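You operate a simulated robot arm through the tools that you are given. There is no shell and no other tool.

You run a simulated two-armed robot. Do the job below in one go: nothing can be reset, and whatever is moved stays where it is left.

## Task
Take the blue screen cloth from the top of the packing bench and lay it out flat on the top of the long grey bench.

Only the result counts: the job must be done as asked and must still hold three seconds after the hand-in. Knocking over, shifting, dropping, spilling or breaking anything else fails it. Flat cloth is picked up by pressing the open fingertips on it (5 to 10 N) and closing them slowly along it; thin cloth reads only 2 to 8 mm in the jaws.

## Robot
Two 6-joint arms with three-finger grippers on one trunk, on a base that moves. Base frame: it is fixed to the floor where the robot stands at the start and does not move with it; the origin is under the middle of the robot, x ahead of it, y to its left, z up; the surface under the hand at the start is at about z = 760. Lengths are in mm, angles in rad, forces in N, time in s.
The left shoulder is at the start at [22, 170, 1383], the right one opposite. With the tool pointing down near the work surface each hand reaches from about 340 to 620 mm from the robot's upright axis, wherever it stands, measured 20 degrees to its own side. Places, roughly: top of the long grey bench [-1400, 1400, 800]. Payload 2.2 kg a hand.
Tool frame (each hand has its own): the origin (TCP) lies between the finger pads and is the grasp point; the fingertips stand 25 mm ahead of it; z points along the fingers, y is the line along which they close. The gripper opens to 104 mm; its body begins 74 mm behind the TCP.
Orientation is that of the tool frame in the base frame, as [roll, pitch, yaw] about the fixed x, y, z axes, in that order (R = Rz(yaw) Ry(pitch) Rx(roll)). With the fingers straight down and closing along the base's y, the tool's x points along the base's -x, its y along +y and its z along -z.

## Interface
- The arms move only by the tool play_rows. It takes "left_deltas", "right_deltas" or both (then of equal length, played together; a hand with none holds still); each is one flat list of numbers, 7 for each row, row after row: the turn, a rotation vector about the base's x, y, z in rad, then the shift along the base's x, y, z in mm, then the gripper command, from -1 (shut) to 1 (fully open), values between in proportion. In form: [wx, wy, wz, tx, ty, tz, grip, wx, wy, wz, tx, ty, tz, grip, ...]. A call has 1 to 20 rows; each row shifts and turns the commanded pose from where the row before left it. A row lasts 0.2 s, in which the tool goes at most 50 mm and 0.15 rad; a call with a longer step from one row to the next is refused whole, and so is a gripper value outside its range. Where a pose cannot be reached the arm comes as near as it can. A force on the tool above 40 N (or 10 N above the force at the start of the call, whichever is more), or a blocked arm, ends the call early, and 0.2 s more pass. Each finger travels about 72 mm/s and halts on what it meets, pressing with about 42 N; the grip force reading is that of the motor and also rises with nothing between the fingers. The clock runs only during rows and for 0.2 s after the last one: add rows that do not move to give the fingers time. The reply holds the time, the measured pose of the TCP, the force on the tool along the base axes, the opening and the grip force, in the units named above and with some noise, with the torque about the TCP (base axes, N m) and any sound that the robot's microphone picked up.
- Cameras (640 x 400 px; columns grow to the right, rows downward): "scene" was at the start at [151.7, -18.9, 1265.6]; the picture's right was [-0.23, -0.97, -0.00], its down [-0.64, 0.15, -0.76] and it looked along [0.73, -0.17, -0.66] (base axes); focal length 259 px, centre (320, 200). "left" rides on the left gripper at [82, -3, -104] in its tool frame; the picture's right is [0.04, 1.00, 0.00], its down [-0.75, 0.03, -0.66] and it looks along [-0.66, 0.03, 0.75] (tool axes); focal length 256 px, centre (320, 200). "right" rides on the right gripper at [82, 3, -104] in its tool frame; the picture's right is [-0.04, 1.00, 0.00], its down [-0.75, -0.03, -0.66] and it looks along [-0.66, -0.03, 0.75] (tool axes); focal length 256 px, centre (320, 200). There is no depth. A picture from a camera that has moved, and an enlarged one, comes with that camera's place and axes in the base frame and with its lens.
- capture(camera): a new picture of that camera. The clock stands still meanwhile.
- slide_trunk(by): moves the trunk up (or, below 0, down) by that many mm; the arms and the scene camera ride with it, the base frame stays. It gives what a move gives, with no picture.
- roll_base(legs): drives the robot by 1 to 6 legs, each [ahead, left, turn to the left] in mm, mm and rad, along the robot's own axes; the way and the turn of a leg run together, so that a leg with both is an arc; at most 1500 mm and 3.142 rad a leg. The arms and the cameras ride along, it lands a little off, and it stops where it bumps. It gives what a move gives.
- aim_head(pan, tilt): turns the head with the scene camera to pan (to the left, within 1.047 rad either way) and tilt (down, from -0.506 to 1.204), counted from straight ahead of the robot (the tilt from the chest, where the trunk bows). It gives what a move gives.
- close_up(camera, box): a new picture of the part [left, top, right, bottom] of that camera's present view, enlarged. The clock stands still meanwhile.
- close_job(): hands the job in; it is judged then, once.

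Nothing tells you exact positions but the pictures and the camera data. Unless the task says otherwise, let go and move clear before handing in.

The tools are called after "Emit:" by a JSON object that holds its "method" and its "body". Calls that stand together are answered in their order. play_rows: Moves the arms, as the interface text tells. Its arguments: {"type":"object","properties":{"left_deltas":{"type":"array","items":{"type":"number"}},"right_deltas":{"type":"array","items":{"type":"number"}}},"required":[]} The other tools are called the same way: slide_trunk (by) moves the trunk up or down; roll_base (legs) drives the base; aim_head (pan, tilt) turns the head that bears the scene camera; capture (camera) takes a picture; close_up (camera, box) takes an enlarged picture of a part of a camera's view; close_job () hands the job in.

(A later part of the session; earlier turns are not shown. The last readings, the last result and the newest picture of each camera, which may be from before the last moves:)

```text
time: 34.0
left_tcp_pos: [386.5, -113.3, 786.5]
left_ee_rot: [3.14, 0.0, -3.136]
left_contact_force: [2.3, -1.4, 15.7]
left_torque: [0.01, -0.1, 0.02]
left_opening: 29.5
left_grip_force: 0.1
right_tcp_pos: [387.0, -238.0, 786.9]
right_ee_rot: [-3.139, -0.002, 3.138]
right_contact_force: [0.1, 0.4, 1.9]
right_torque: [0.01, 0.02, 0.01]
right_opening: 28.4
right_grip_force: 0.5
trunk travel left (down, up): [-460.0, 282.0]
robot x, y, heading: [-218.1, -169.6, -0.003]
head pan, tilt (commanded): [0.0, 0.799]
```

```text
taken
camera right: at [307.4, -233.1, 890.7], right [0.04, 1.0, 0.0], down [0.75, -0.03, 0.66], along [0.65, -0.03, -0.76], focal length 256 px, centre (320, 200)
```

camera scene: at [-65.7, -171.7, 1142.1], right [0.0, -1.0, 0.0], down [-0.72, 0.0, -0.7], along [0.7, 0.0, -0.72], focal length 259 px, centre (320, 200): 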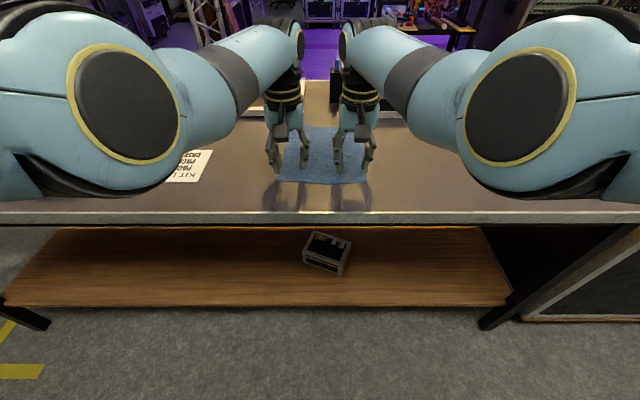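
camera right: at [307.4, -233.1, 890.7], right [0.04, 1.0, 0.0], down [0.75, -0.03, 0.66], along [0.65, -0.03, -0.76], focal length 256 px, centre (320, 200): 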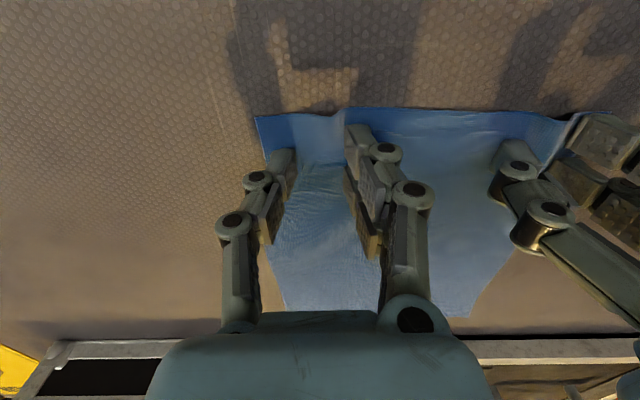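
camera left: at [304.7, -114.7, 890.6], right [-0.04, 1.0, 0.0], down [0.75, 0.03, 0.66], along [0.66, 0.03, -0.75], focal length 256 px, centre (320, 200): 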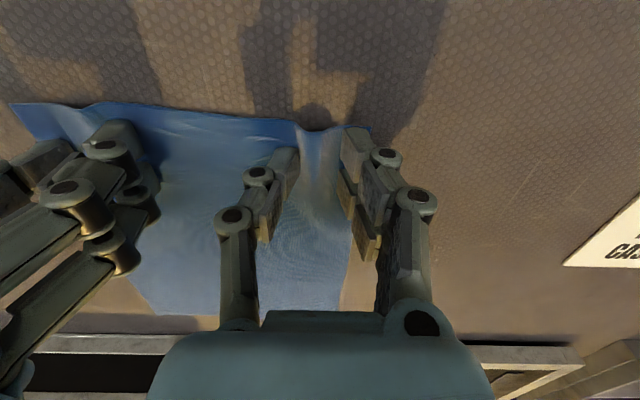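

Ridges are forming between the fingers on both sides. I'll rebalance the pressing forces and keep closing slowly.

Emit:
{"method": "play_rows", "body": {"left_deltas": [0, 0, 0, 0, 0, 0.3, -0.49, 0, 0, 0, 0, 0, 0, -0.52, 0, 0, 0, 0, 0, 0, -0.55, 0, 0, 0, 0, 0, 0, -0.58, 0, 0, 0, 0, 0, 0, -0.61], "right_deltas": [0, 0, 0, 0, 0, -0.35, -0.47, 0, 0, 0, 0, 0, 0, -0.5, 0, 0, 0, 0, 0, 0, -0.53, 0, 0, 0, 0, 0, 0, -0.56, 0, 0, 0, 0, 0, 0, -0.59]}}

Emit:
{"method": "capture", "body": {"camera": "left"}}

Emit:
{"method": "capture", "body": {"camera": "right"}}

```text
time: 35.2
left_tcp_pos: [387.8, -111.6, 785.2]
left_ee_rot: [3.14, -0.001, -3.137]
left_contact_force: [0.0, -0.1, 9.1]
left_torque: [0.02, 0.04, -0.01]
left_opening: 21.1
left_grip_force: 0.1
right_tcp_pos: [387.7, -237.4, 788.0]
right_ee_rot: [-3.14, -0.001, 3.14]
right_contact_force: [-0.6, -0.1, 4.0]
right_torque: [0.04, 0.03, 0.0]
right_opening: 21.0
right_grip_force: 0.0
trunk travel left (down, up): [-460.0, 282.0]
robot x, y, heading: [-219.6, -171.0, -0.001]
head pan, tilt (commanded): [0.0, 0.799]
```

```text
taken
camera left: at [304.9, -114.1, 890.4], right [-0.04, 1.0, 0.0], down [0.75, 0.03, 0.66], along [0.66, 0.03, -0.75], focal length 256 px, centre (320, 200)
```

left: 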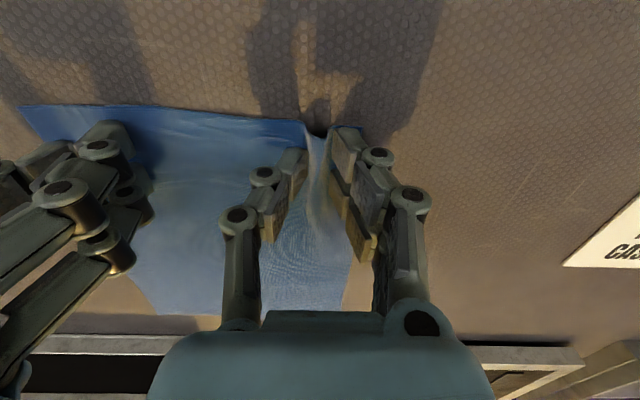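

```text
taken
camera right: at [307.7, -233.2, 890.5], right [0.04, 1.0, 0.0], down [0.75, -0.03, 0.66], along [0.65, -0.03, -0.76], focal length 256 px, centre (320, 200)
```

right: 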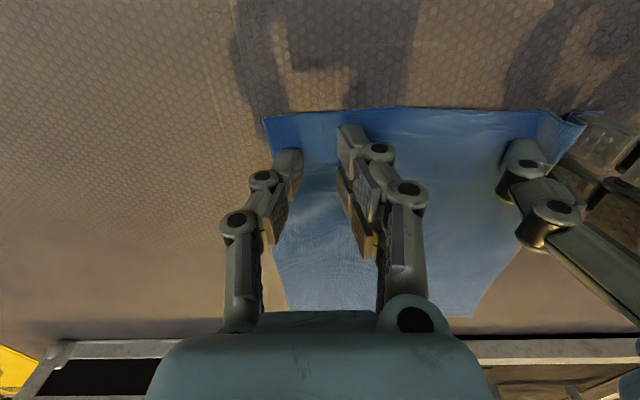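

The left ridge is standing up well between the fingers. The right one isn't buckling enough, so I'll press harder there while the left continues closing.

Emit:
{"method": "play_rows", "body": {"left_deltas": [0, 0, 0, 0, 0, 0, -0.64, 0, 0, 0, 0, 0, 0, -0.67, 0, 0, 0, 0, 0, 0, -0.7, 0, 0, 0, 0, 0, 0, -0.73, 0, 0, 0, 0, 0, 0, -0.76], "right_deltas": [0, 0, 0, 0, 0, -0.3, -0.59, 0, 0, 0, 0, 0, 0, -0.59, 0, 0, 0, 0, 0, 0, -0.61, 0, 0, 0, 0, 0, 0, -0.63, 0, 0, 0, 0, 0, 0, -0.65]}}

Emit:
{"method": "capture", "body": {"camera": "left"}}

Emit:
{"method": "capture", "body": {"camera": "right"}}

```text
time: 36.4
left_tcp_pos: [387.7, -113.1, 786.8]
left_ee_rot: [3.142, 0.0, -3.14]
left_contact_force: [-0.1, -2.6, 10.3]
left_torque: [-0.07, -0.01, 0.04]
left_opening: 12.7
left_grip_force: 0.2
right_tcp_pos: [387.9, -236.6, 786.8]
right_ee_rot: [-3.139, 0.0, 3.141]
right_contact_force: [0.4, 1.3, 9.5]
right_torque: [0.13, 0.1, -0.02]
right_opening: 18.4
right_grip_force: 0.3
trunk travel left (down, up): [-460.0, 282.0]
robot x, y, heading: [-217.3, -171.7, -0.002]
head pan, tilt (commanded): [0.0, 0.799]
```

```text
taken
camera left: at [304.8, -114.5, 890.8], right [-0.04, 1.0, 0.0], down [0.75, 0.03, 0.66], along [0.66, 0.03, -0.75], focal length 256 px, centre (320, 200)
```

left: 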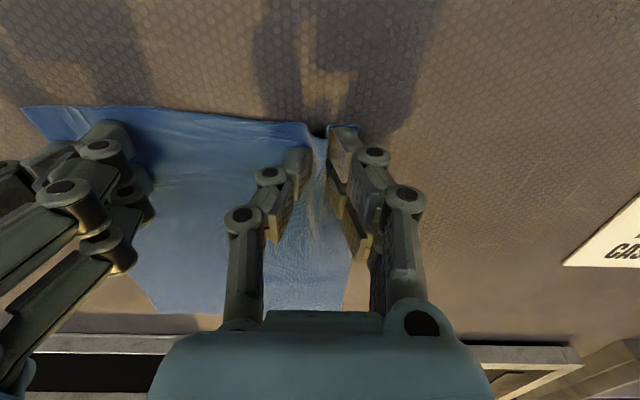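

```text
taken
camera right: at [307.9, -233.0, 890.3], right [0.04, 1.0, 0.0], down [0.75, -0.03, 0.66], along [0.66, -0.03, -0.75], focal length 256 px, centre (320, 200)
```

right: 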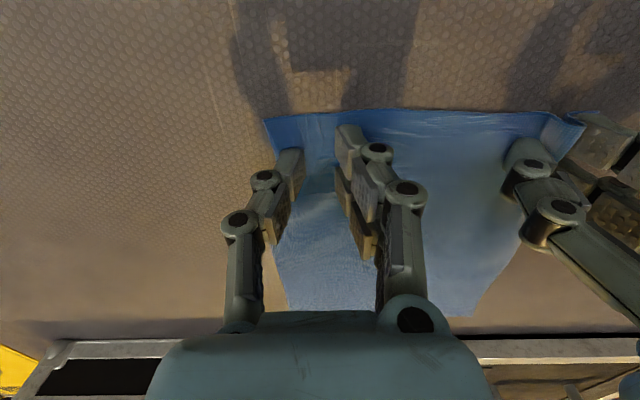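

The left pinch looks good, so I'll close it fully. After that I'll redo the right.

Emit:
{"method": "play_rows", "body": {"left_deltas": [0, 0, 0, 0, 0, 0, -0.79, 0, 0, 0, 0, 0, 0, -0.82, 0, 0, 0, 0, 0, 0, -0.85, 0, 0, 0, 0, 0, 0, -0.88, 0, 0, 0, 0, 0, 0, -0.92, 0, 0, 0, 0, 0, 0, -0.96, 0, 0, 0, 0, 0, 0, -1, 0, 0, 0, 0, 0, 0, -1, 0, 0, 0, 0, 0, 0, -1], "right_deltas": [0, 0, 0, 0, 0, 0, -0.65, 0, 0, 0, 0, 0, 0, -0.65, 0, 0, 0, 0, 0, 0, -0.67, 0, 0, 0, 0, 0, 0, -0.69, 0, 0, 0, 0, 0, 0, -0.71, 0, 0, 0, 0, 0, 0, -0.73, 0, 0, 0, 0, 0, 0, -0.75, 0, 0, 0, 0, 0, 0, -0.77, 0, 0, 0, 0, 0, 0, -0.79]}}

Emit:
{"method": "capture", "body": {"camera": "left"}}

Emit:
{"method": "capture", "body": {"camera": "right"}}

```text
time: 38.4
left_tcp_pos: [386.8, -112.4, 786.0]
left_ee_rot: [3.141, 0.001, -3.138]
left_contact_force: [-1.3, -2.9, 10.7]
left_torque: [-0.05, 0.05, 0.08]
left_opening: 2.5
left_grip_force: 31.7
right_tcp_pos: [387.7, -237.6, 787.7]
right_ee_rot: [-3.137, -0.003, 3.14]
right_contact_force: [-0.5, 0.9, 8.7]
right_torque: [0.12, 0.11, -0.01]
right_opening: 11.1
right_grip_force: 0.0
trunk travel left (down, up): [-460.0, 282.0]
robot x, y, heading: [-217.9, -174.2, -0.003]
head pan, tilt (commanded): [0.0, 0.799]
```

```text
taken
camera left: at [304.6, -114.5, 890.7], right [-0.04, 1.0, 0.0], down [0.75, 0.03, 0.66], along [0.66, 0.03, -0.75], focal length 256 px, centre (320, 200)
```

left: 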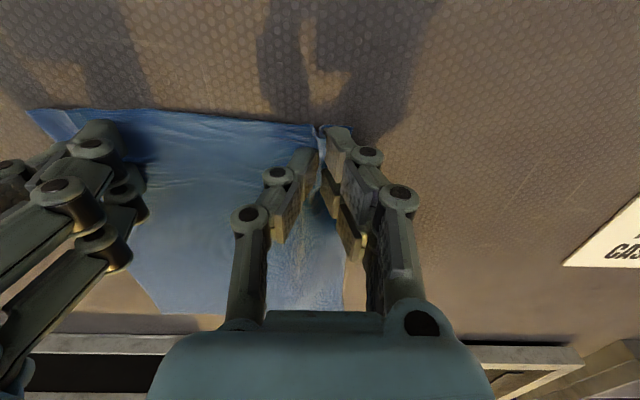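

```text
taken
camera right: at [307.5, -233.4, 890.1], right [0.04, 1.0, 0.0], down [0.75, -0.03, 0.66], along [0.66, -0.03, -0.76], focal length 256 px, centre (320, 200)
```

right: 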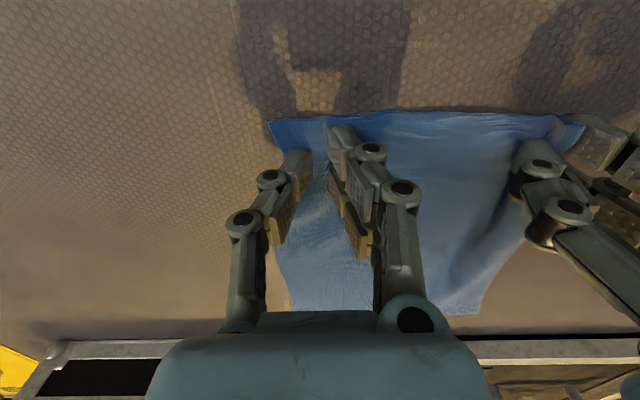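

The left is shut on cloth, reading 2.5 mm at 32 N. I'll close the right the rest of the way and see what it reads.

Emit:
{"method": "play_rows", "body": {"right_deltas": [0, 0, 0, 0, 0, 0, -0.81, 0, 0, 0, 0, 0, 0, -0.83, 0, 0, 0, 0, 0, 0, -0.86, 0, 0, 0, 0, 0, 0, -0.89, 0, 0, 0, 0, 0, 0, -0.92, 0, 0, 0, 0, 0, 0, -0.95, 0, 0, 0, 0, 0, 0, -1, 0, 0, 0, 0, 0, 0, -1, 0, 0, 0, 0, 0, 0, -1]}}

Emit:
{"method": "capture", "body": {"camera": "right"}}

Emit:
{"method": "capture", "body": {"camera": "left"}}

```text
time: 40.4
left_tcp_pos: [387.5, -111.8, 787.8]
left_ee_rot: [3.138, -0.002, -3.138]
left_contact_force: [-2.0, -2.9, 12.8]
left_torque: [-0.05, 0.06, -0.05]
left_opening: 3.2
left_grip_force: 31.8
right_tcp_pos: [388.6, -238.4, 786.7]
right_ee_rot: [-3.14, -0.002, 3.139]
right_contact_force: [-0.6, 1.3, 4.0]
right_torque: [0.04, -0.02, 0.02]
right_opening: 2.2
right_grip_force: 32.1
trunk travel left (down, up): [-460.0, 282.0]
robot x, y, heading: [-217.8, -170.6, 0.004]
head pan, tilt (commanded): [0.0, 0.799]
```

```text
taken
camera right: at [307.6, -233.2, 890.0], right [0.04, 1.0, 0.0], down [0.75, -0.03, 0.66], along [0.66, -0.03, -0.76], focal length 256 px, centre (320, 200)
```

right: 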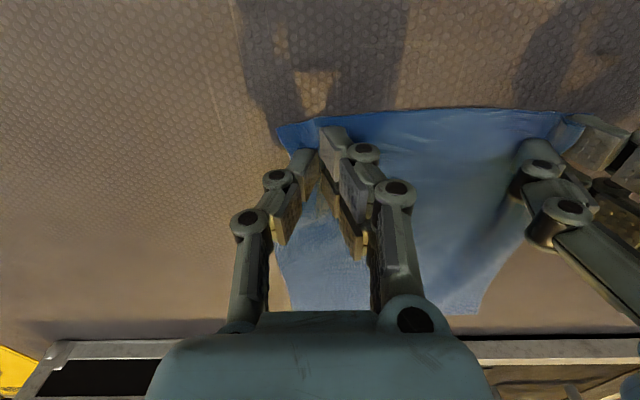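

```text
taken
camera left: at [304.8, -114.3, 890.7], right [-0.04, 1.0, 0.0], down [0.75, 0.03, 0.66], along [0.66, 0.03, -0.75], focal length 256 px, centre (320, 200)
```

left: 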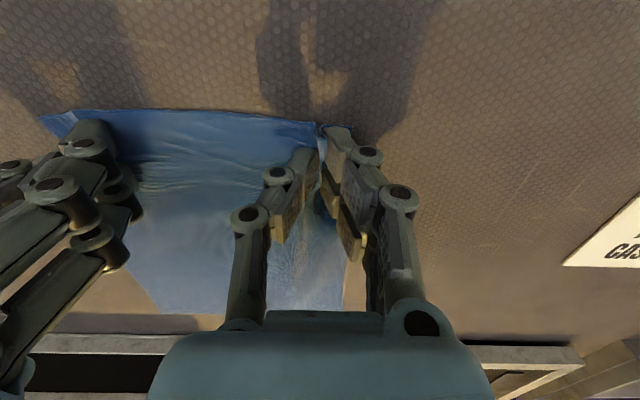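

Both read 2–3 mm at about 32 N, so both likely hold cloth. I'll lift a little to test.

Emit:
{"method": "slide_trunk", "body": {"by": 40}}

Emit:
{"method": "capture", "body": {"camera": "right"}}

Emit:
{"method": "capture", "body": {"camera": "left"}}

Emit:
{"method": "capture", "body": {"camera": "scene"}}

```text
time: 41.2
left_tcp_pos: [389.9, -111.2, 829.4]
left_ee_rot: [3.141, 0.009, -3.138]
left_contact_force: [0.2, -1.9, -0.5]
left_torque: [-0.06, 0.0, -0.01]
left_opening: 2.5
left_grip_force: 32.3
right_tcp_pos: [389.4, -238.0, 826.7]
right_ee_rot: [-3.14, 0.001, 3.141]
right_contact_force: [-0.7, 1.7, 0.3]
right_torque: [0.03, 0.01, 0.05]
right_opening: 2.0
right_grip_force: 31.2
trunk travel left (down, up): [-500.0, 242.0]
robot x, y, heading: [-218.1, -170.4, -0.004]
head pan, tilt (commanded): [0.0, 0.799]
```

```text
taken
camera right: at [307.8, -233.4, 930.7], right [0.04, 1.0, 0.0], down [0.75, -0.03, 0.66], along [0.66, -0.03, -0.75], focal length 256 px, centre (320, 200)
```

right: 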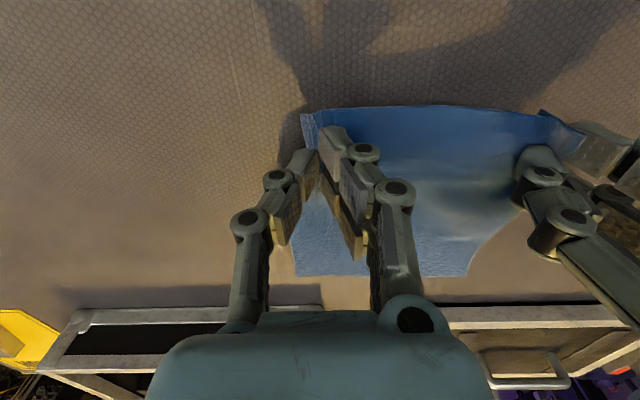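

```text
taken
camera left: at [306.6, -114.1, 934.1], right [-0.04, 1.0, 0.0], down [0.75, 0.03, 0.66], along [0.66, 0.03, -0.75], focal length 256 px, centre (320, 200)
```

left: 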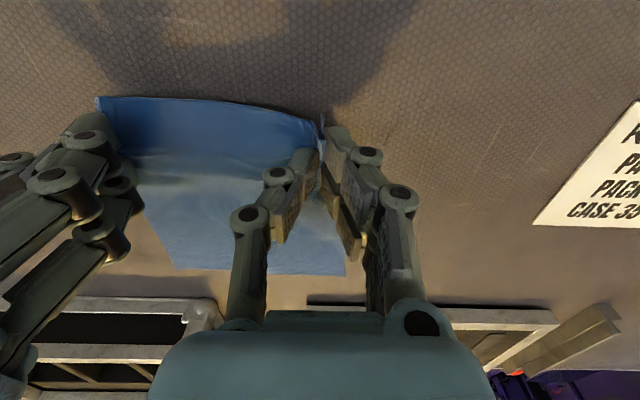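

```text
taken
camera scene: at [-66.0, -171.7, 1182.6], right [0.0, -1.0, 0.0], down [-0.72, 0.0, -0.7], along [0.7, 0.0, -0.72], focal length 259 px, centre (320, 200)
```

scene: 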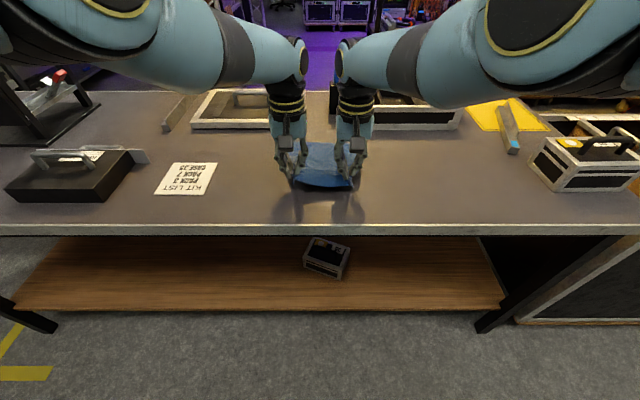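

Both corners are held and lifting. I'll raise the trunk the rest of the way so the cloth hangs clear of the bench.

Emit:
{"method": "slide_trunk", "body": {"by": 120}}

Emit:
{"method": "slide_trunk", "body": {"by": 120}}

Emit:
{"method": "capture", "body": {"camera": "scene"}}

Emit:
{"method": "capture", "body": {"camera": "left"}}

Emit:
{"method": "capture", "body": {"camera": "right"}}

```text
time: 42.7
left_tcp_pos: [391.7, -110.9, 957.2]
left_ee_rot: [-3.141, 0.022, -3.138]
left_contact_force: [-0.2, -2.1, -0.7]
left_torque: [-0.06, -0.01, 0.0]
left_opening: 2.6
left_grip_force: 31.2
right_tcp_pos: [388.8, -237.7, 954.6]
right_ee_rot: [-3.14, 0.012, 3.139]
right_contact_force: [0.3, 1.8, 0.1]
right_torque: [0.08, 0.02, -0.03]
right_opening: 2.1
right_grip_force: 31.3
trunk travel left (down, up): [-620.0, 122.0]
robot x, y, heading: [-217.6, -176.9, -0.0]
head pan, tilt (commanded): [0.0, 0.799]
```

```text
time: 44.2
left_tcp_pos: [391.1, -110.6, 1077.6]
left_ee_rot: [-3.141, 0.022, -3.137]
left_contact_force: [-0.3, -2.2, -0.2]
left_torque: [-0.07, -0.01, -0.03]
left_opening: 2.7
left_grip_force: 31.7
right_tcp_pos: [388.7, -238.6, 1074.9]
right_ee_rot: [-3.14, 0.012, 3.14]
right_contact_force: [0.3, 2.7, 0.8]
right_torque: [0.07, 0.04, 0.01]
right_opening: 2.2
right_grip_force: 31.7
trunk travel left (down, up): [-740.0, 2.0]
robot x, y, heading: [-218.3, -172.4, -0.004]
head pan, tilt (commanded): [0.0, 0.799]
```

```text
taken
camera scene: at [-67.7, -171.7, 1424.0], right [0.0, -1.0, 0.0], down [-0.72, 0.0, -0.7], along [0.7, 0.0, -0.72], focal length 259 px, centre (320, 200)
```

scene: 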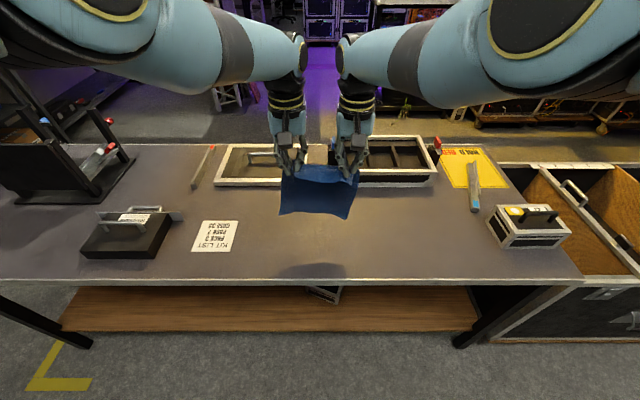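

```text
taken
camera left: at [306.2, -113.5, 1180.8], right [-0.04, 1.0, 0.0], down [0.74, 0.03, 0.67], along [0.67, 0.03, -0.74], focal length 256 px, centre (320, 200)
```

left: 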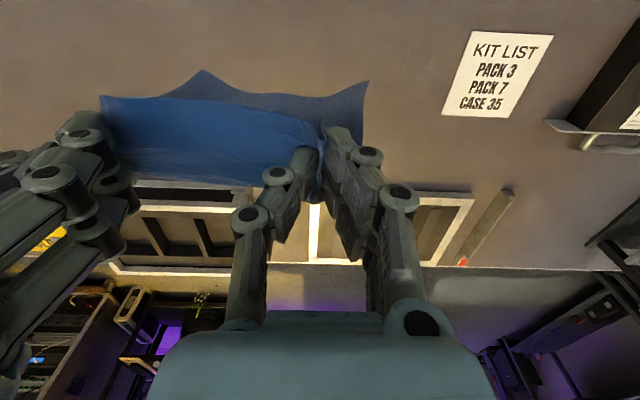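

```text
taken
camera right: at [306.9, -234.3, 1177.2], right [0.04, 1.0, 0.0], down [0.75, -0.03, 0.67], along [0.67, -0.03, -0.75], focal length 256 px, centre (320, 200)
```

right: 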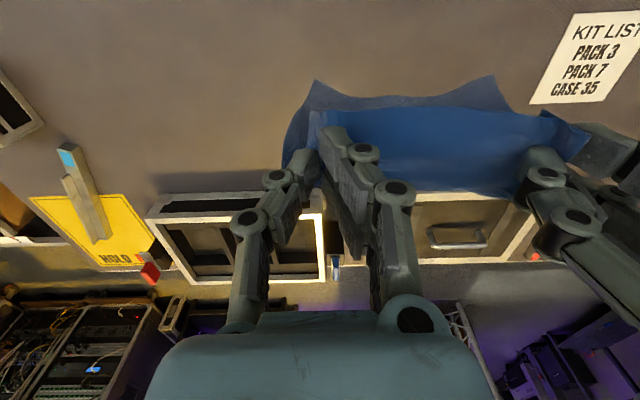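

The cloth hangs like a curtain from both hands. I'll raise the arms about 50 mm more for clearance and look left over the room.

Emit:
{"method": "play_rows", "body": {"left_deltas": [0, 0, 0, 0, 0, 7, -1, 0, 0, 0, 0, 0, 7, -1, 0, 0, 0, 0, 0, 7, -1, 0, 0, 0, 0, 0, 7, -1, 0, 0, 0, 0, 0, 7, -1, 0, 0, 0, 0, 0, 7, -1, 0, 0, 0, 0, 0, 7, -1], "right_deltas": [0, 0, 0, 0, 0, 7, -1, 0, 0, 0, 0, 0, 7, -1, 0, 0, 0, 0, 0, 7, -1, 0, 0, 0, 0, 0, 7, -1, 0, 0, 0, 0, 0, 7, -1, 0, 0, 0, 0, 0, 7, -1, 0, 0, 0, 0, 0, 7, -1]}}

Emit:
{"method": "aim_head", "body": {"pan": 1.0, "tilt": 0.45}}

Emit:
{"method": "capture", "body": {"camera": "scene"}}

```text
time: 45.8
left_tcp_pos: [404.6, -114.6, 1122.1]
left_ee_rot: [-3.141, 0.021, -3.137]
left_contact_force: [0.6, -0.4, 0.1]
left_torque: [-0.04, -0.02, -0.02]
left_opening: 2.6
left_grip_force: 31.8
left hand out of reach, approached as far as the arm can: row 2, 4, 6
right_tcp_pos: [388.6, -238.3, 1122.5]
right_ee_rot: [-3.14, 0.013, 3.138]
right_contact_force: [-0.1, 0.2, -0.2]
right_torque: [0.0, 0.01, -0.01]
right_opening: 2.2
right_grip_force: 31.3
trunk travel left (down, up): [-740.0, 2.0]
robot x, y, heading: [-218.8, -174.2, 0.001]
head pan, tilt (commanded): [0.0, 0.799]
```

```text
time: 47.1
left_tcp_pos: [405.0, -114.7, 1122.6]
left_ee_rot: [3.139, 0.018, -3.137]
left_contact_force: [-0.4, -1.0, 0.9]
left_torque: [-0.04, 0.0, -0.02]
left_opening: 2.8
left_grip_force: 31.8
right_tcp_pos: [389.6, -237.5, 1124.0]
right_ee_rot: [-3.14, 0.015, 3.138]
right_contact_force: [-0.2, 0.9, 0.2]
right_torque: [0.0, 0.01, -0.01]
right_opening: 2.4
right_grip_force: 31.0
trunk travel left (down, up): [-740.0, 2.0]
robot x, y, heading: [-222.3, -170.6, -0.001]
head pan, tilt (commanded): [1.0, 0.45]
```

```text
taken
camera scene: at [-98.9, -94.4, 1454.5], right [0.84, -0.54, 0.0], down [-0.24, -0.37, -0.9], along [0.49, 0.76, -0.44], focal length 259 px, centre (320, 200)
```

scene: 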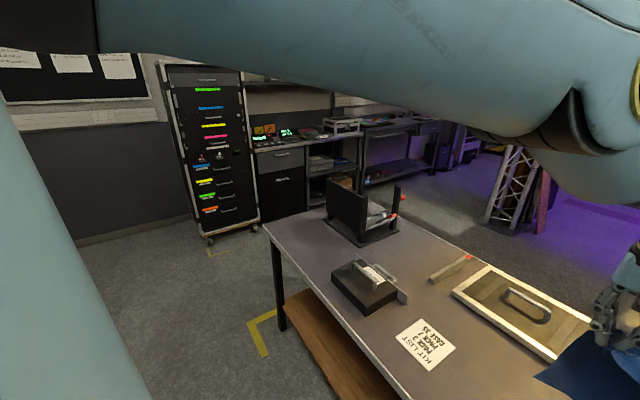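

The left side is open floor, and I can't see the grey bench yet. I'll turn left in place by about 90° and look again.

Emit:
{"method": "roll_base", "body": {"legs": [[0, 0, 1.5]]}}

Emit:
{"method": "aim_head", "body": {"pan": 0.55, "tilt": 0.5}}

Emit:
{"method": "capture", "body": {"camera": "scene"}}

Emit:
{"method": "capture", "body": {"camera": "left"}}

```text
time: 51.2
left_tcp_pos: [-243.0, 452.6, 1121.8]
left_ee_rot: [3.139, 0.02, -1.62]
left_contact_force: [-0.1, 0.0, 0.3]
left_torque: [-0.03, 0.0, -0.02]
left_opening: 2.6
left_grip_force: 31.7
right_tcp_pos: [-119.9, 428.5, 1124.1]
right_ee_rot: [-3.139, 0.013, -1.627]
right_contact_force: [0.2, -0.6, 0.1]
right_torque: [-0.01, 0.0, 0.02]
right_opening: 0.0
right_grip_force: 28.3
trunk travel left (down, up): [-740.0, 2.0]
robot x, y, heading: [-217.5, -171.0, 1.519]
head pan, tilt (commanded): [1.0, 0.45]
```

```text
time: 52.1
left_tcp_pos: [-242.8, 452.2, 1121.7]
left_ee_rot: [3.141, 0.018, -1.621]
left_contact_force: [0.3, 0.1, -0.3]
left_torque: [-0.01, 0.02, -0.04]
left_opening: 2.6
left_grip_force: 31.4
right_tcp_pos: [-119.5, 429.4, 1125.6]
right_ee_rot: [-3.139, 0.013, -1.628]
right_contact_force: [-0.9, 0.5, -0.1]
right_torque: [0.05, 0.02, 0.02]
right_opening: 0.2
right_grip_force: 28.6
trunk travel left (down, up): [-740.0, 2.0]
robot x, y, heading: [-216.3, -169.5, 1.527]
head pan, tilt (commanded): [0.55, 0.499]
```

```text
taken
camera scene: at [-259.0, -21.3, 1450.1], right [0.88, 0.48, 0.0], down [0.23, -0.42, -0.88], along [-0.42, 0.77, -0.48], focal length 259 px, centre (320, 200)
```

scene: 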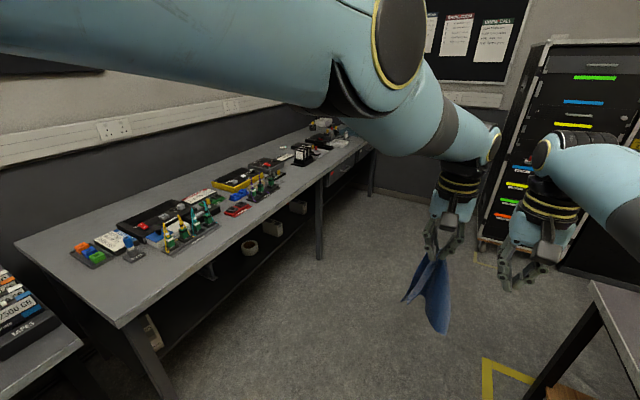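

```text
taken
camera left: at [-244.0, 370.1, 1225.3], right [-1.0, 0.01, 0.0], down [0.01, 0.74, 0.67], along [0.01, 0.67, -0.74], focal length 256 px, centre (320, 200)
```

left: 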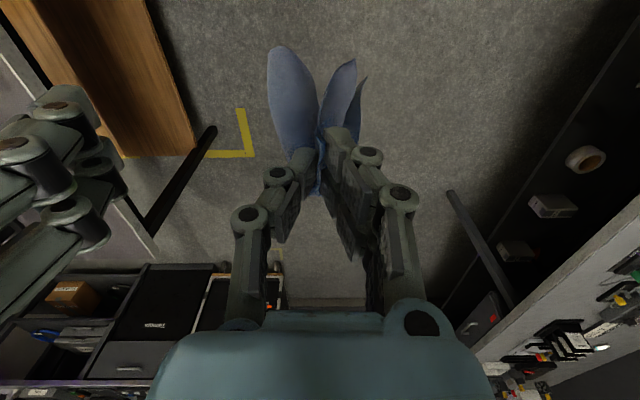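

The right hand slipped off during the turn (its opening reads 0), so the cloth hangs from the left hand only. The grey bench runs along y at x≈-970 to -1730, with items on it. I'll turn more to survey its free space before deciding how to re-grasp.

Emit:
{"method": "roll_base", "body": {"legs": [[0, 0, 0.75]]}}

Emit:
{"method": "aim_head", "body": {"pan": 0.0, "tilt": 0.45}}

Emit:
{"method": "capture", "body": {"camera": "scene"}}

Emit:
{"method": "capture", "body": {"camera": "right"}}

```text
time: 54.5
left_tcp_pos: [-661.9, 268.9, 1122.0]
left_ee_rot: [-3.141, 0.019, -0.87]
left_contact_force: [0.0, 1.0, 0.7]
left_torque: [-0.03, 0.02, -0.02]
left_opening: 2.7
left_grip_force: 32.0
right_tcp_pos: [-557.5, 335.4, 1123.3]
right_ee_rot: [-3.14, 0.013, -0.877]
right_contact_force: [0.4, 0.1, -0.1]
right_torque: [-0.01, -0.02, -0.04]
right_opening: 0.0
right_grip_force: 28.5
trunk travel left (down, up): [-740.0, 2.0]
robot x, y, heading: [-214.4, -173.8, 2.264]
head pan, tilt (commanded): [0.55, 0.499]
```

```text
time: 55.4
left_tcp_pos: [-661.2, 267.9, 1121.3]
left_ee_rot: [3.138, 0.019, -0.869]
left_contact_force: [0.0, -0.2, -0.1]
left_torque: [0.04, -0.01, -0.03]
left_opening: 2.7
left_grip_force: 32.4
right_tcp_pos: [-555.2, 334.9, 1123.5]
right_ee_rot: [-3.139, 0.014, -0.879]
right_contact_force: [-0.6, 0.8, 0.9]
right_torque: [0.0, -0.01, -0.02]
right_opening: 0.1
right_grip_force: 28.0
trunk travel left (down, up): [-740.0, 2.0]
robot x, y, heading: [-215.0, -173.0, 2.273]
head pan, tilt (commanded): [0.0, 0.45]
```

```text
taken
camera scene: at [-323.7, -47.1, 1454.5], right [0.77, 0.64, 0.0], down [0.28, -0.33, -0.9], along [-0.58, 0.69, -0.44], focal length 259 px, centre (320, 200)
```

scene: 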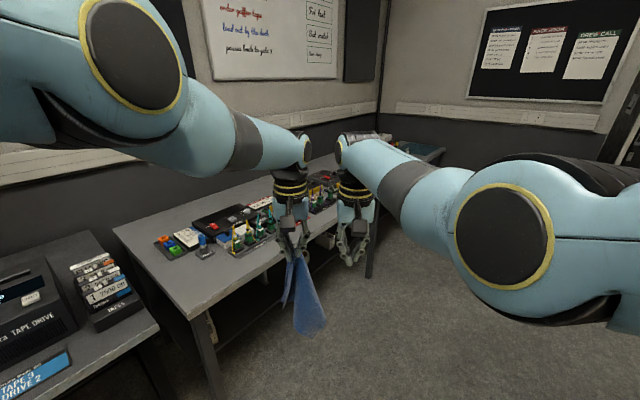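

```text
taken
camera right: at [-504.8, 269.8, 1226.1], right [-0.79, -0.61, 0.0], down [-0.45, 0.59, 0.67], along [-0.4, 0.53, -0.75], focal length 256 px, centre (320, 200)
```

right: 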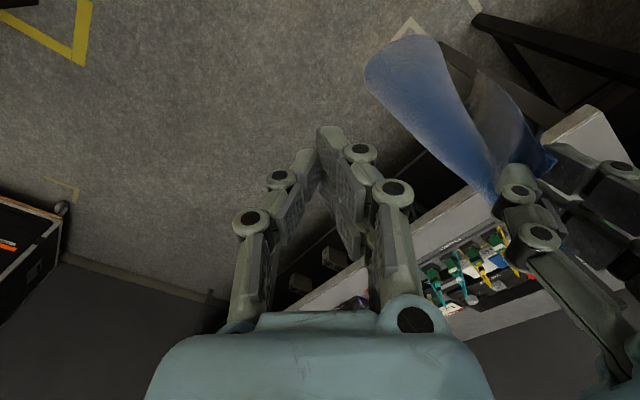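

My arms block much of the view. I'll turn to face the grey bench squarely and strafe along it, keeping the hands clear of its front edge, to find a free area.

Emit:
{"method": "roll_base", "body": {"legs": [[0, 0, 0.868], [-60, -850, 0]]}}

Emit:
{"method": "capture", "body": {"camera": "scene"}}

Emit:
{"method": "aim_head", "body": {"pan": -0.8, "tilt": 0.45}}

Emit:
{"method": "capture", "body": {"camera": "scene"}}

Emit:
{"method": "aim_head", "body": {"pan": 0.8, "tilt": 0.45}}

Emit:
{"method": "capture", "body": {"camera": "scene"}}

```text
time: 62.2
left_tcp_pos: [-771.5, 632.8, 1122.2]
left_ee_rot: [3.14, 0.019, -0.01]
left_contact_force: [0.8, 1.0, -0.1]
left_torque: [0.0, 0.0, -0.02]
left_opening: 2.7
left_grip_force: 32.2
right_tcp_pos: [-754.5, 755.4, 1124.6]
right_ee_rot: [-3.14, 0.014, -0.018]
right_contact_force: [-0.1, -0.1, 0.3]
right_torque: [-0.02, 0.01, -0.05]
right_opening: 0.0
right_grip_force: 28.4
trunk travel left (down, up): [-740.0, 2.0]
robot x, y, heading: [-147.3, 682.1, 3.131]
head pan, tilt (commanded): [0.0, 0.45]
```

```text
taken
camera scene: at [-312.0, 685.1, 1454.5], right [0.01, 1.0, 0.0], down [0.44, -0.01, -0.9], along [-0.9, 0.01, -0.44], focal length 259 px, centre (320, 200)
```

scene: 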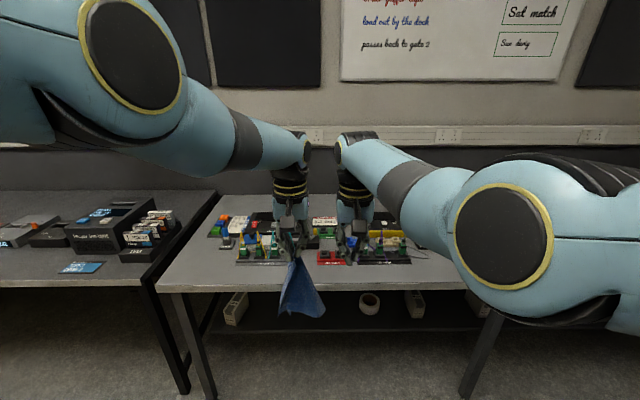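

```text
time: 63.4
left_tcp_pos: [-771.0, 633.8, 1122.1]
left_ee_rot: [3.14, 0.02, -0.011]
left_contact_force: [-0.6, -0.6, 0.4]
left_torque: [-0.02, -0.02, 0.03]
left_opening: 3.0
left_grip_force: 31.3
right_tcp_pos: [-753.2, 757.5, 1124.0]
right_ee_rot: [-3.141, 0.014, -0.017]
right_contact_force: [0.3, 0.1, -0.5]
right_torque: [-0.02, 0.04, -0.01]
right_opening: 0.1
right_grip_force: 28.3
trunk travel left (down, up): [-740.0, 2.0]
robot x, y, heading: [-151.2, 682.9, 3.128]
head pan, tilt (commanded): [-0.799, 0.45]
```

```text
taken
camera scene: at [-283.3, 750.6, 1454.5], right [0.73, 0.69, 0.0], down [0.3, -0.32, -0.9], along [-0.62, 0.65, -0.44], focal length 259 px, centre (320, 200)
```

scene: 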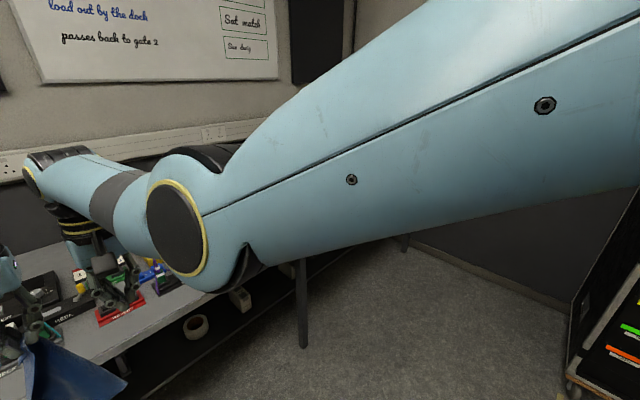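

```text
time: 65.0
left_tcp_pos: [-770.9, 632.7, 1123.2]
left_ee_rot: [-3.14, 0.018, -0.011]
left_contact_force: [-0.6, -0.4, 0.0]
left_torque: [0.0, -0.01, 0.03]
left_opening: 2.6
left_grip_force: 31.3
right_tcp_pos: [-753.1, 756.0, 1122.8]
right_ee_rot: [-3.14, 0.014, -0.018]
right_contact_force: [0.2, 0.2, -0.3]
right_torque: [0.02, -0.03, 0.03]
right_opening: 0.0
right_grip_force: 28.6
trunk travel left (down, up): [-740.0, 2.0]
robot x, y, heading: [-149.1, 681.9, 3.124]
head pan, tilt (commanded): [0.799, 0.45]
```

```text
taken
camera scene: at [-285.1, 618.9, 1454.5], right [-0.71, 0.71, 0.0], down [0.31, 0.31, -0.9], along [-0.64, -0.64, -0.44], focal length 259 px, centre (320, 200)
```

scene: 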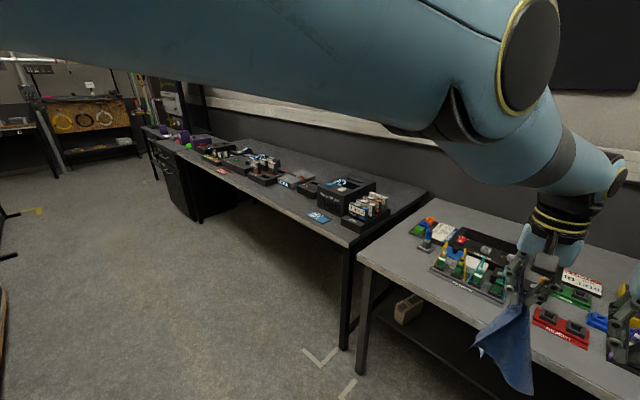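

The objects sit in the middle rows of the bench, leaving only a narrow front strip here. I'll strafe further along to see the far part of the bench.

Emit:
{"method": "roll_base", "body": {"legs": [[0, -650, 0]]}}

Emit:
{"method": "capture", "body": {"camera": "scene"}}

Emit:
{"method": "aim_head", "body": {"pan": 0.1, "tilt": 0.5}}

Emit:
{"method": "capture", "body": {"camera": "scene"}}

Emit:
{"method": "capture", "body": {"camera": "right"}}

```text
time: 68.7
left_tcp_pos: [-763.7, 1287.8, 1121.4]
left_ee_rot: [3.14, 0.017, -0.004]
left_contact_force: [0.2, 0.1, -0.2]
left_torque: [-0.01, -0.02, 0.02]
left_opening: 2.7
left_grip_force: 31.8
right_tcp_pos: [-747.6, 1411.9, 1122.0]
right_ee_rot: [-3.139, 0.014, -0.012]
right_contact_force: [0.1, -0.5, -0.2]
right_torque: [-0.01, 0.01, 0.01]
right_opening: 0.1
right_grip_force: 28.4
trunk travel left (down, up): [-740.0, 2.0]
robot x, y, heading: [-138.5, 1339.8, 3.136]
head pan, tilt (commanded): [0.799, 0.45]
```

```text
taken
camera scene: at [-277.9, 1276.9, 1454.6], right [-0.71, 0.7, 0.0], down [0.31, 0.31, -0.9], along [-0.63, -0.64, -0.44], focal length 259 px, centre (320, 200)
```

scene: 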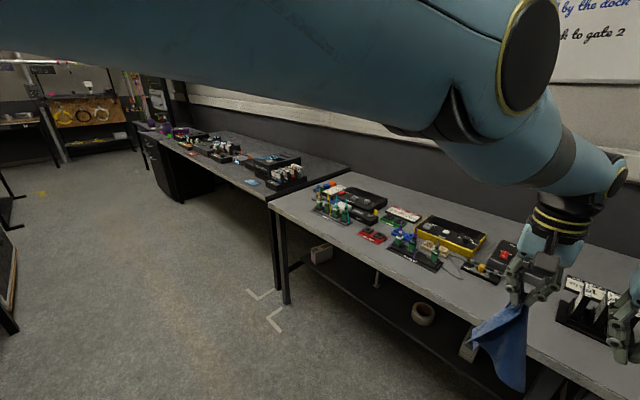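

```text
time: 69.7
left_tcp_pos: [-763.7, 1288.5, 1122.2]
left_ee_rot: [3.141, 0.02, -0.005]
left_contact_force: [-0.7, 0.2, -0.1]
left_torque: [-0.03, -0.02, -0.01]
left_opening: 2.7
left_grip_force: 31.8
right_tcp_pos: [-746.5, 1411.0, 1124.1]
right_ee_rot: [-3.14, 0.013, -0.011]
right_contact_force: [-0.1, 0.2, 0.4]
right_torque: [0.0, 0.0, 0.0]
right_opening: 0.0
right_grip_force: 29.0
trunk travel left (down, up): [-740.0, 2.0]
robot x, y, heading: [-141.9, 1342.8, 3.133]
head pan, tilt (commanded): [0.099, 0.499]
```

```text
taken
camera scene: at [-303.9, 1333.8, 1450.1], right [-0.09, 1.0, 0.0], down [0.48, 0.04, -0.88], along [-0.87, -0.08, -0.48], focal length 259 px, centre (320, 200)
```

scene: 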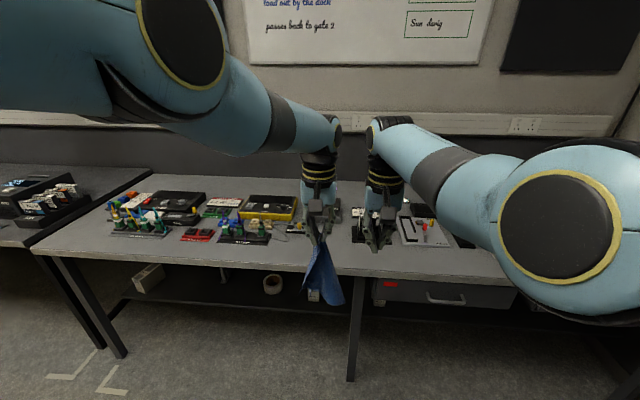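

```text
taken
camera right: at [-663.4, 1407.8, 1226.1], right [-0.05, -1.0, 0.0], down [-0.74, 0.04, 0.67], along [-0.67, 0.04, -0.75], focal length 256 px, centre (320, 200)
```

right: 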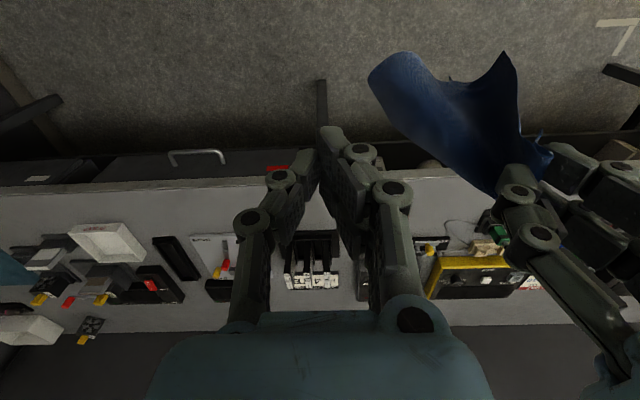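

The right wrist camera gives a good overhead view of the bench. I'll enlarge it to look for a clear patch about 250 × 210 mm.

Emit:
{"method": "close_up", "body": {"camera": "right", "box": [0, 160, 320, 360]}}

Emit:
{"method": "close_up", "body": {"camera": "right", "box": [320, 160, 640, 360]}}

Emit:
{"method": "close_up", "body": {"camera": "scene", "box": [30, 160, 350, 360]}}

Emit:
{"method": "capture", "body": {"camera": "left"}}

```text
2.00 times, centred on (160, 260) of right
camera zoom: at [-663.4, 1407.8, 1226.1], right [-0.05, -1.0, 0.0], down [-0.74, 0.04, 0.67], along [-0.67, 0.04, -0.75], focal length 512 px, centre (640, 80)
```

zoom: 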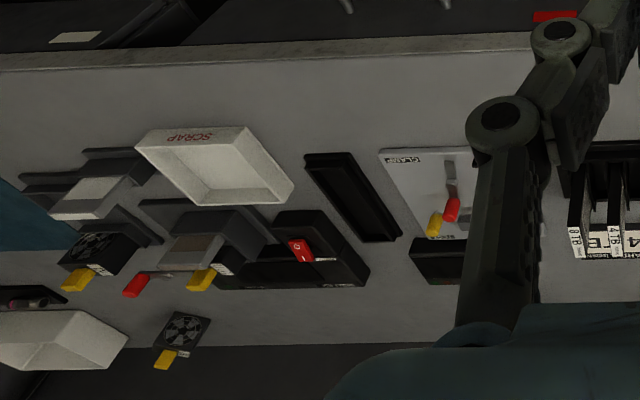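

```text
2.00 times, centred on (480, 260) of right
camera zoom: at [-663.4, 1407.8, 1226.1], right [-0.05, -1.0, 0.0], down [-0.74, 0.04, 0.67], along [-0.67, 0.04, -0.75], focal length 512 px, centre (0, 80)
```

zoom: 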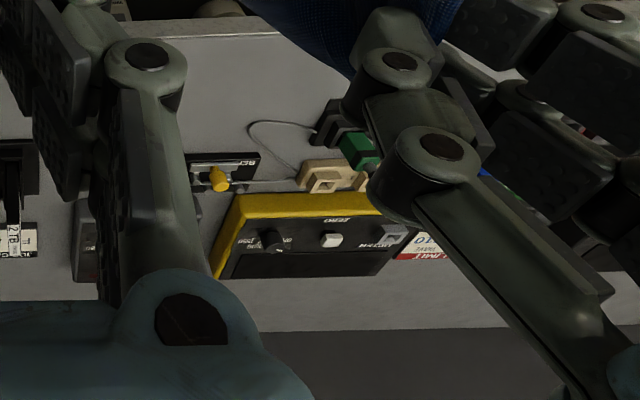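

```text
2.00 times, centred on (190, 260) of scene
camera zoom: at [-303.9, 1333.8, 1450.1], right [-0.09, 1.0, 0.0], down [0.48, 0.04, -0.88], along [-0.87, -0.08, -0.48], focal length 518 px, centre (580, 80)
```

zoom: 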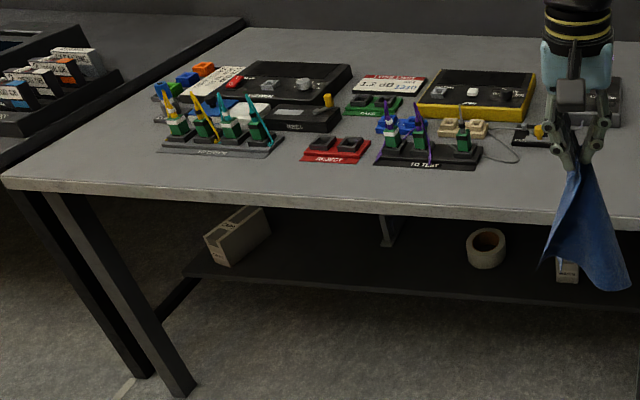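

```text
taken
camera left: at [-681.6, 1292.5, 1225.2], right [0.04, -1.0, 0.0], down [-0.74, -0.03, 0.67], along [-0.67, -0.02, -0.74], focal length 256 px, centre (320, 200)
```

left: 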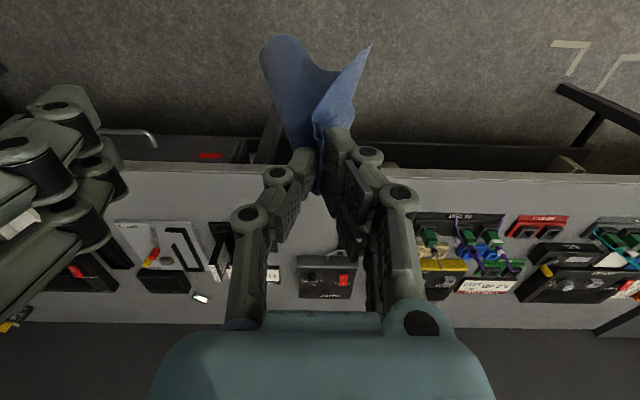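

The only clear patch that looks big enough is in front of the box with the red switch, at about x -990…-1265 and y 1200…1390. The cloth must first be re-gripped by two corners. I'll go back to the roomy packing bench, lay it down there and grasp it again properly.

Emit:
{"method": "roll_base", "body": {"legs": [[80, 750, 0], [0, 760, 0]]}}

Emit:
{"method": "roll_base", "body": {"legs": [[0, 0, -1.57], [0, 0, -1.565]]}}

Emit:
{"method": "aim_head", "body": {"pan": 0.0, "tilt": 0.75}}

Emit:
{"method": "capture", "body": {"camera": "scene"}}

Emit:
{"method": "capture", "body": {"camera": "left"}}

Emit:
{"method": "capture", "body": {"camera": "right"}}

```text
time: 77.5
left_tcp_pos: [-868.3, -210.7, 1122.9]
left_ee_rot: [3.141, 0.019, -0.022]
left_contact_force: [0.5, 0.1, -0.3]
left_torque: [-0.01, 0.02, 0.01]
left_opening: 2.8
left_grip_force: 31.8
right_tcp_pos: [-849.1, -88.6, 1123.3]
right_ee_rot: [-3.14, 0.014, -0.032]
right_contact_force: [-0.1, -0.7, -0.1]
right_torque: [0.02, -0.02, -0.01]
right_opening: 0.0
right_grip_force: 28.3
trunk travel left (down, up): [-740.0, 2.0]
robot x, y, heading: [-245.0, -172.9, 3.116]
head pan, tilt (commanded): [0.099, 0.499]
```

```text
time: 85.6
left_tcp_pos: [382.2, -143.9, 1122.9]
left_ee_rot: [-3.141, 0.019, 3.096]
left_contact_force: [1.0, 0.1, -0.2]
left_torque: [0.0, 0.0, 0.03]
left_opening: 2.9
left_grip_force: 32.8
right_tcp_pos: [358.8, -266.3, 1123.6]
right_ee_rot: [-3.14, 0.014, 3.089]
right_contact_force: [0.7, -0.3, -0.2]
right_torque: [-0.02, -0.01, -0.03]
right_opening: 0.0
right_grip_force: 28.8
trunk travel left (down, up): [-740.0, 2.0]
robot x, y, heading: [-241.6, -169.7, -0.051]
head pan, tilt (commanded): [0.099, 0.499]
```

```text
time: 86.4
left_tcp_pos: [381.7, -143.0, 1122.6]
left_ee_rot: [3.141, 0.019, 3.095]
left_contact_force: [-0.6, -0.3, -0.2]
left_torque: [0.0, -0.01, 0.04]
left_opening: 2.8
left_grip_force: 32.7
right_tcp_pos: [359.1, -266.0, 1123.9]
right_ee_rot: [-3.14, 0.014, 3.089]
right_contact_force: [1.0, -0.6, -0.7]
right_torque: [-0.01, 0.01, -0.01]
right_opening: 0.1
right_grip_force: 28.9
trunk travel left (down, up): [-740.0, 2.0]
robot x, y, heading: [-245.8, -170.3, -0.049]
head pan, tilt (commanded): [0.0, 0.75]
```

```text
taken
camera scene: at [-91.4, -177.0, 1428.2], right [-0.05, -1.0, 0.0], down [-0.68, 0.03, -0.73], along [0.73, -0.04, -0.68], focal length 259 px, centre (320, 200)
```

scene: 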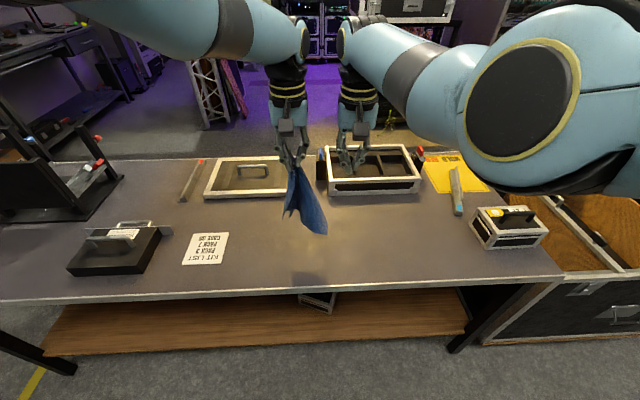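

```text
taken
camera left: at [297.1, -141.4, 1225.2], right [0.0, 1.0, 0.0], down [0.74, 0.0, 0.67], along [0.67, 0.0, -0.74], focal length 256 px, centre (320, 200)
```

left: 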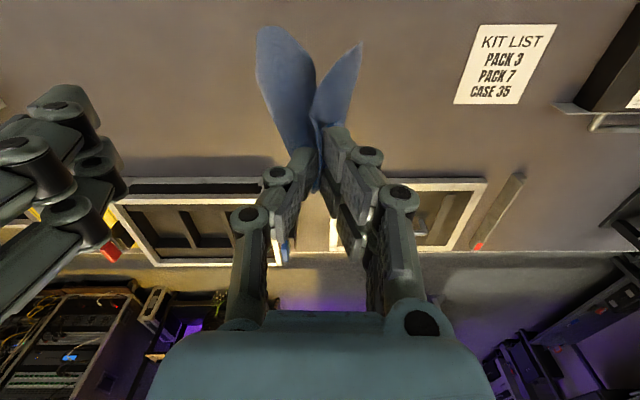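

```text
taken
camera right: at [277.6, -257.8, 1226.1], right [0.09, 1.0, 0.0], down [0.74, -0.07, 0.67], along [0.66, -0.06, -0.75], focal length 256 px, centre (320, 200)
```

right: 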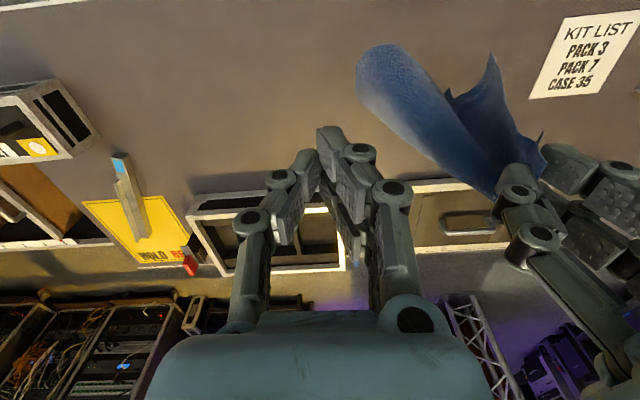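

The cloth hangs from its corner in the left hand, with its bottom at about z 887. I'll move the empty right hand out and up, then drive so the cloth is over the far-right of the free area. From there I can lower it while backing away diagonally.

Emit:
{"method": "play_rows", "body": {"right_deltas": [0, 0, 0, -4, -12, 4, -1, 0, 0, 0, -4, -15, 4, -1, 0, 0, 0, -4, -15, 4, -1, 0, 0, 0, -4, -15, 4, -1, 0, 0, 0, -4, -15, 4, -1, 0, 0, 0, -4, -15, 4, -1, 0, 0, 0, -4, -15, 4, -1, 0, 0, 0, -4, -15, 4, -1, 0, 0, 0, -4, -15, 4, -1, 0, 0, 0, -4, -15, 4, -1]}}

Emit:
{"method": "roll_base", "body": {"legs": [[150, -135, 0.05]]}}

Emit:
{"method": "capture", "body": {"camera": "scene"}}

Emit:
{"method": "capture", "body": {"camera": "left"}}

```text
time: 88.6
left_tcp_pos: [380.8, -144.2, 1122.6]
left_ee_rot: [3.14, 0.02, 3.098]
left_contact_force: [-0.3, -0.1, -0.9]
left_torque: [0.02, -0.01, 0.03]
left_opening: 2.7
left_grip_force: 32.0
right_tcp_pos: [319.9, -414.0, 1164.6]
right_ee_rot: [-3.14, 0.014, 3.089]
right_contact_force: [0.7, -1.0, -0.5]
right_torque: [0.01, 0.0, 0.05]
right_opening: 0.0
right_grip_force: 28.2
trunk travel left (down, up): [-740.0, 2.0]
robot x, y, heading: [-240.4, -173.8, -0.05]
head pan, tilt (commanded): [0.0, 0.75]
```

```text
time: 90.2
left_tcp_pos: [528.7, -246.1, 1122.9]
left_ee_rot: [-3.141, 0.019, -3.13]
left_contact_force: [0.1, 0.0, -0.2]
left_torque: [0.02, 0.04, 0.05]
left_opening: 2.8
left_grip_force: 32.1
right_tcp_pos: [481.4, -519.8, 1163.8]
right_ee_rot: [-3.14, 0.015, -3.137]
right_contact_force: [-0.1, 0.3, -0.4]
right_torque: [-0.01, 0.02, -0.02]
right_opening: 0.1
right_grip_force: 28.9
trunk travel left (down, up): [-740.0, 2.0]
robot x, y, heading: [-96.3, -307.7, 0.009]
head pan, tilt (commanded): [0.0, 0.75]
```

```text
taken
camera scene: at [58.2, -306.6, 1428.1], right [0.01, -1.0, 0.0], down [-0.68, 0.0, -0.73], along [0.73, 0.01, -0.68], focal length 259 px, centre (320, 200)
```

scene: 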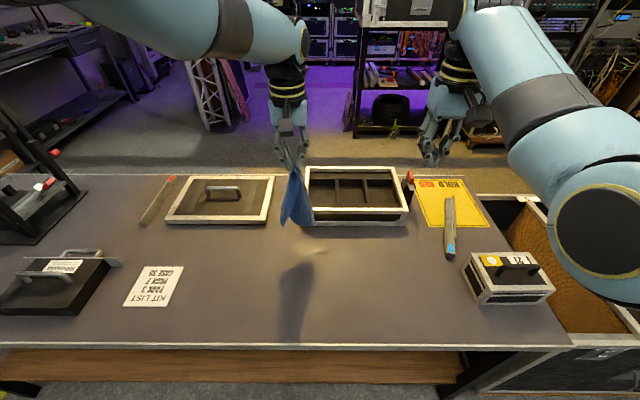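

```text
taken
camera left: at [444.1, -249.5, 1225.1], right [-0.05, 1.0, 0.0], down [0.74, 0.04, 0.67], along [0.67, 0.03, -0.74], focal length 256 px, centre (320, 200)
```

left: 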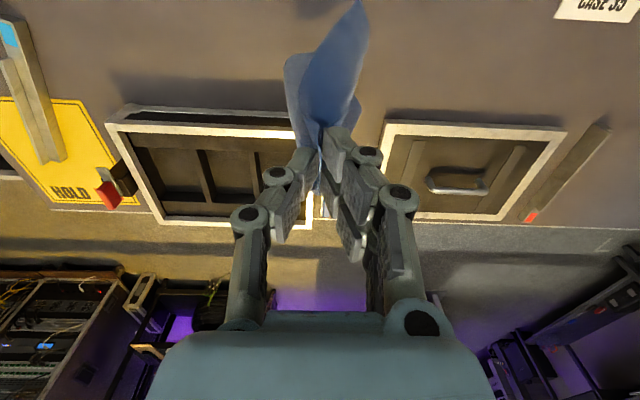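

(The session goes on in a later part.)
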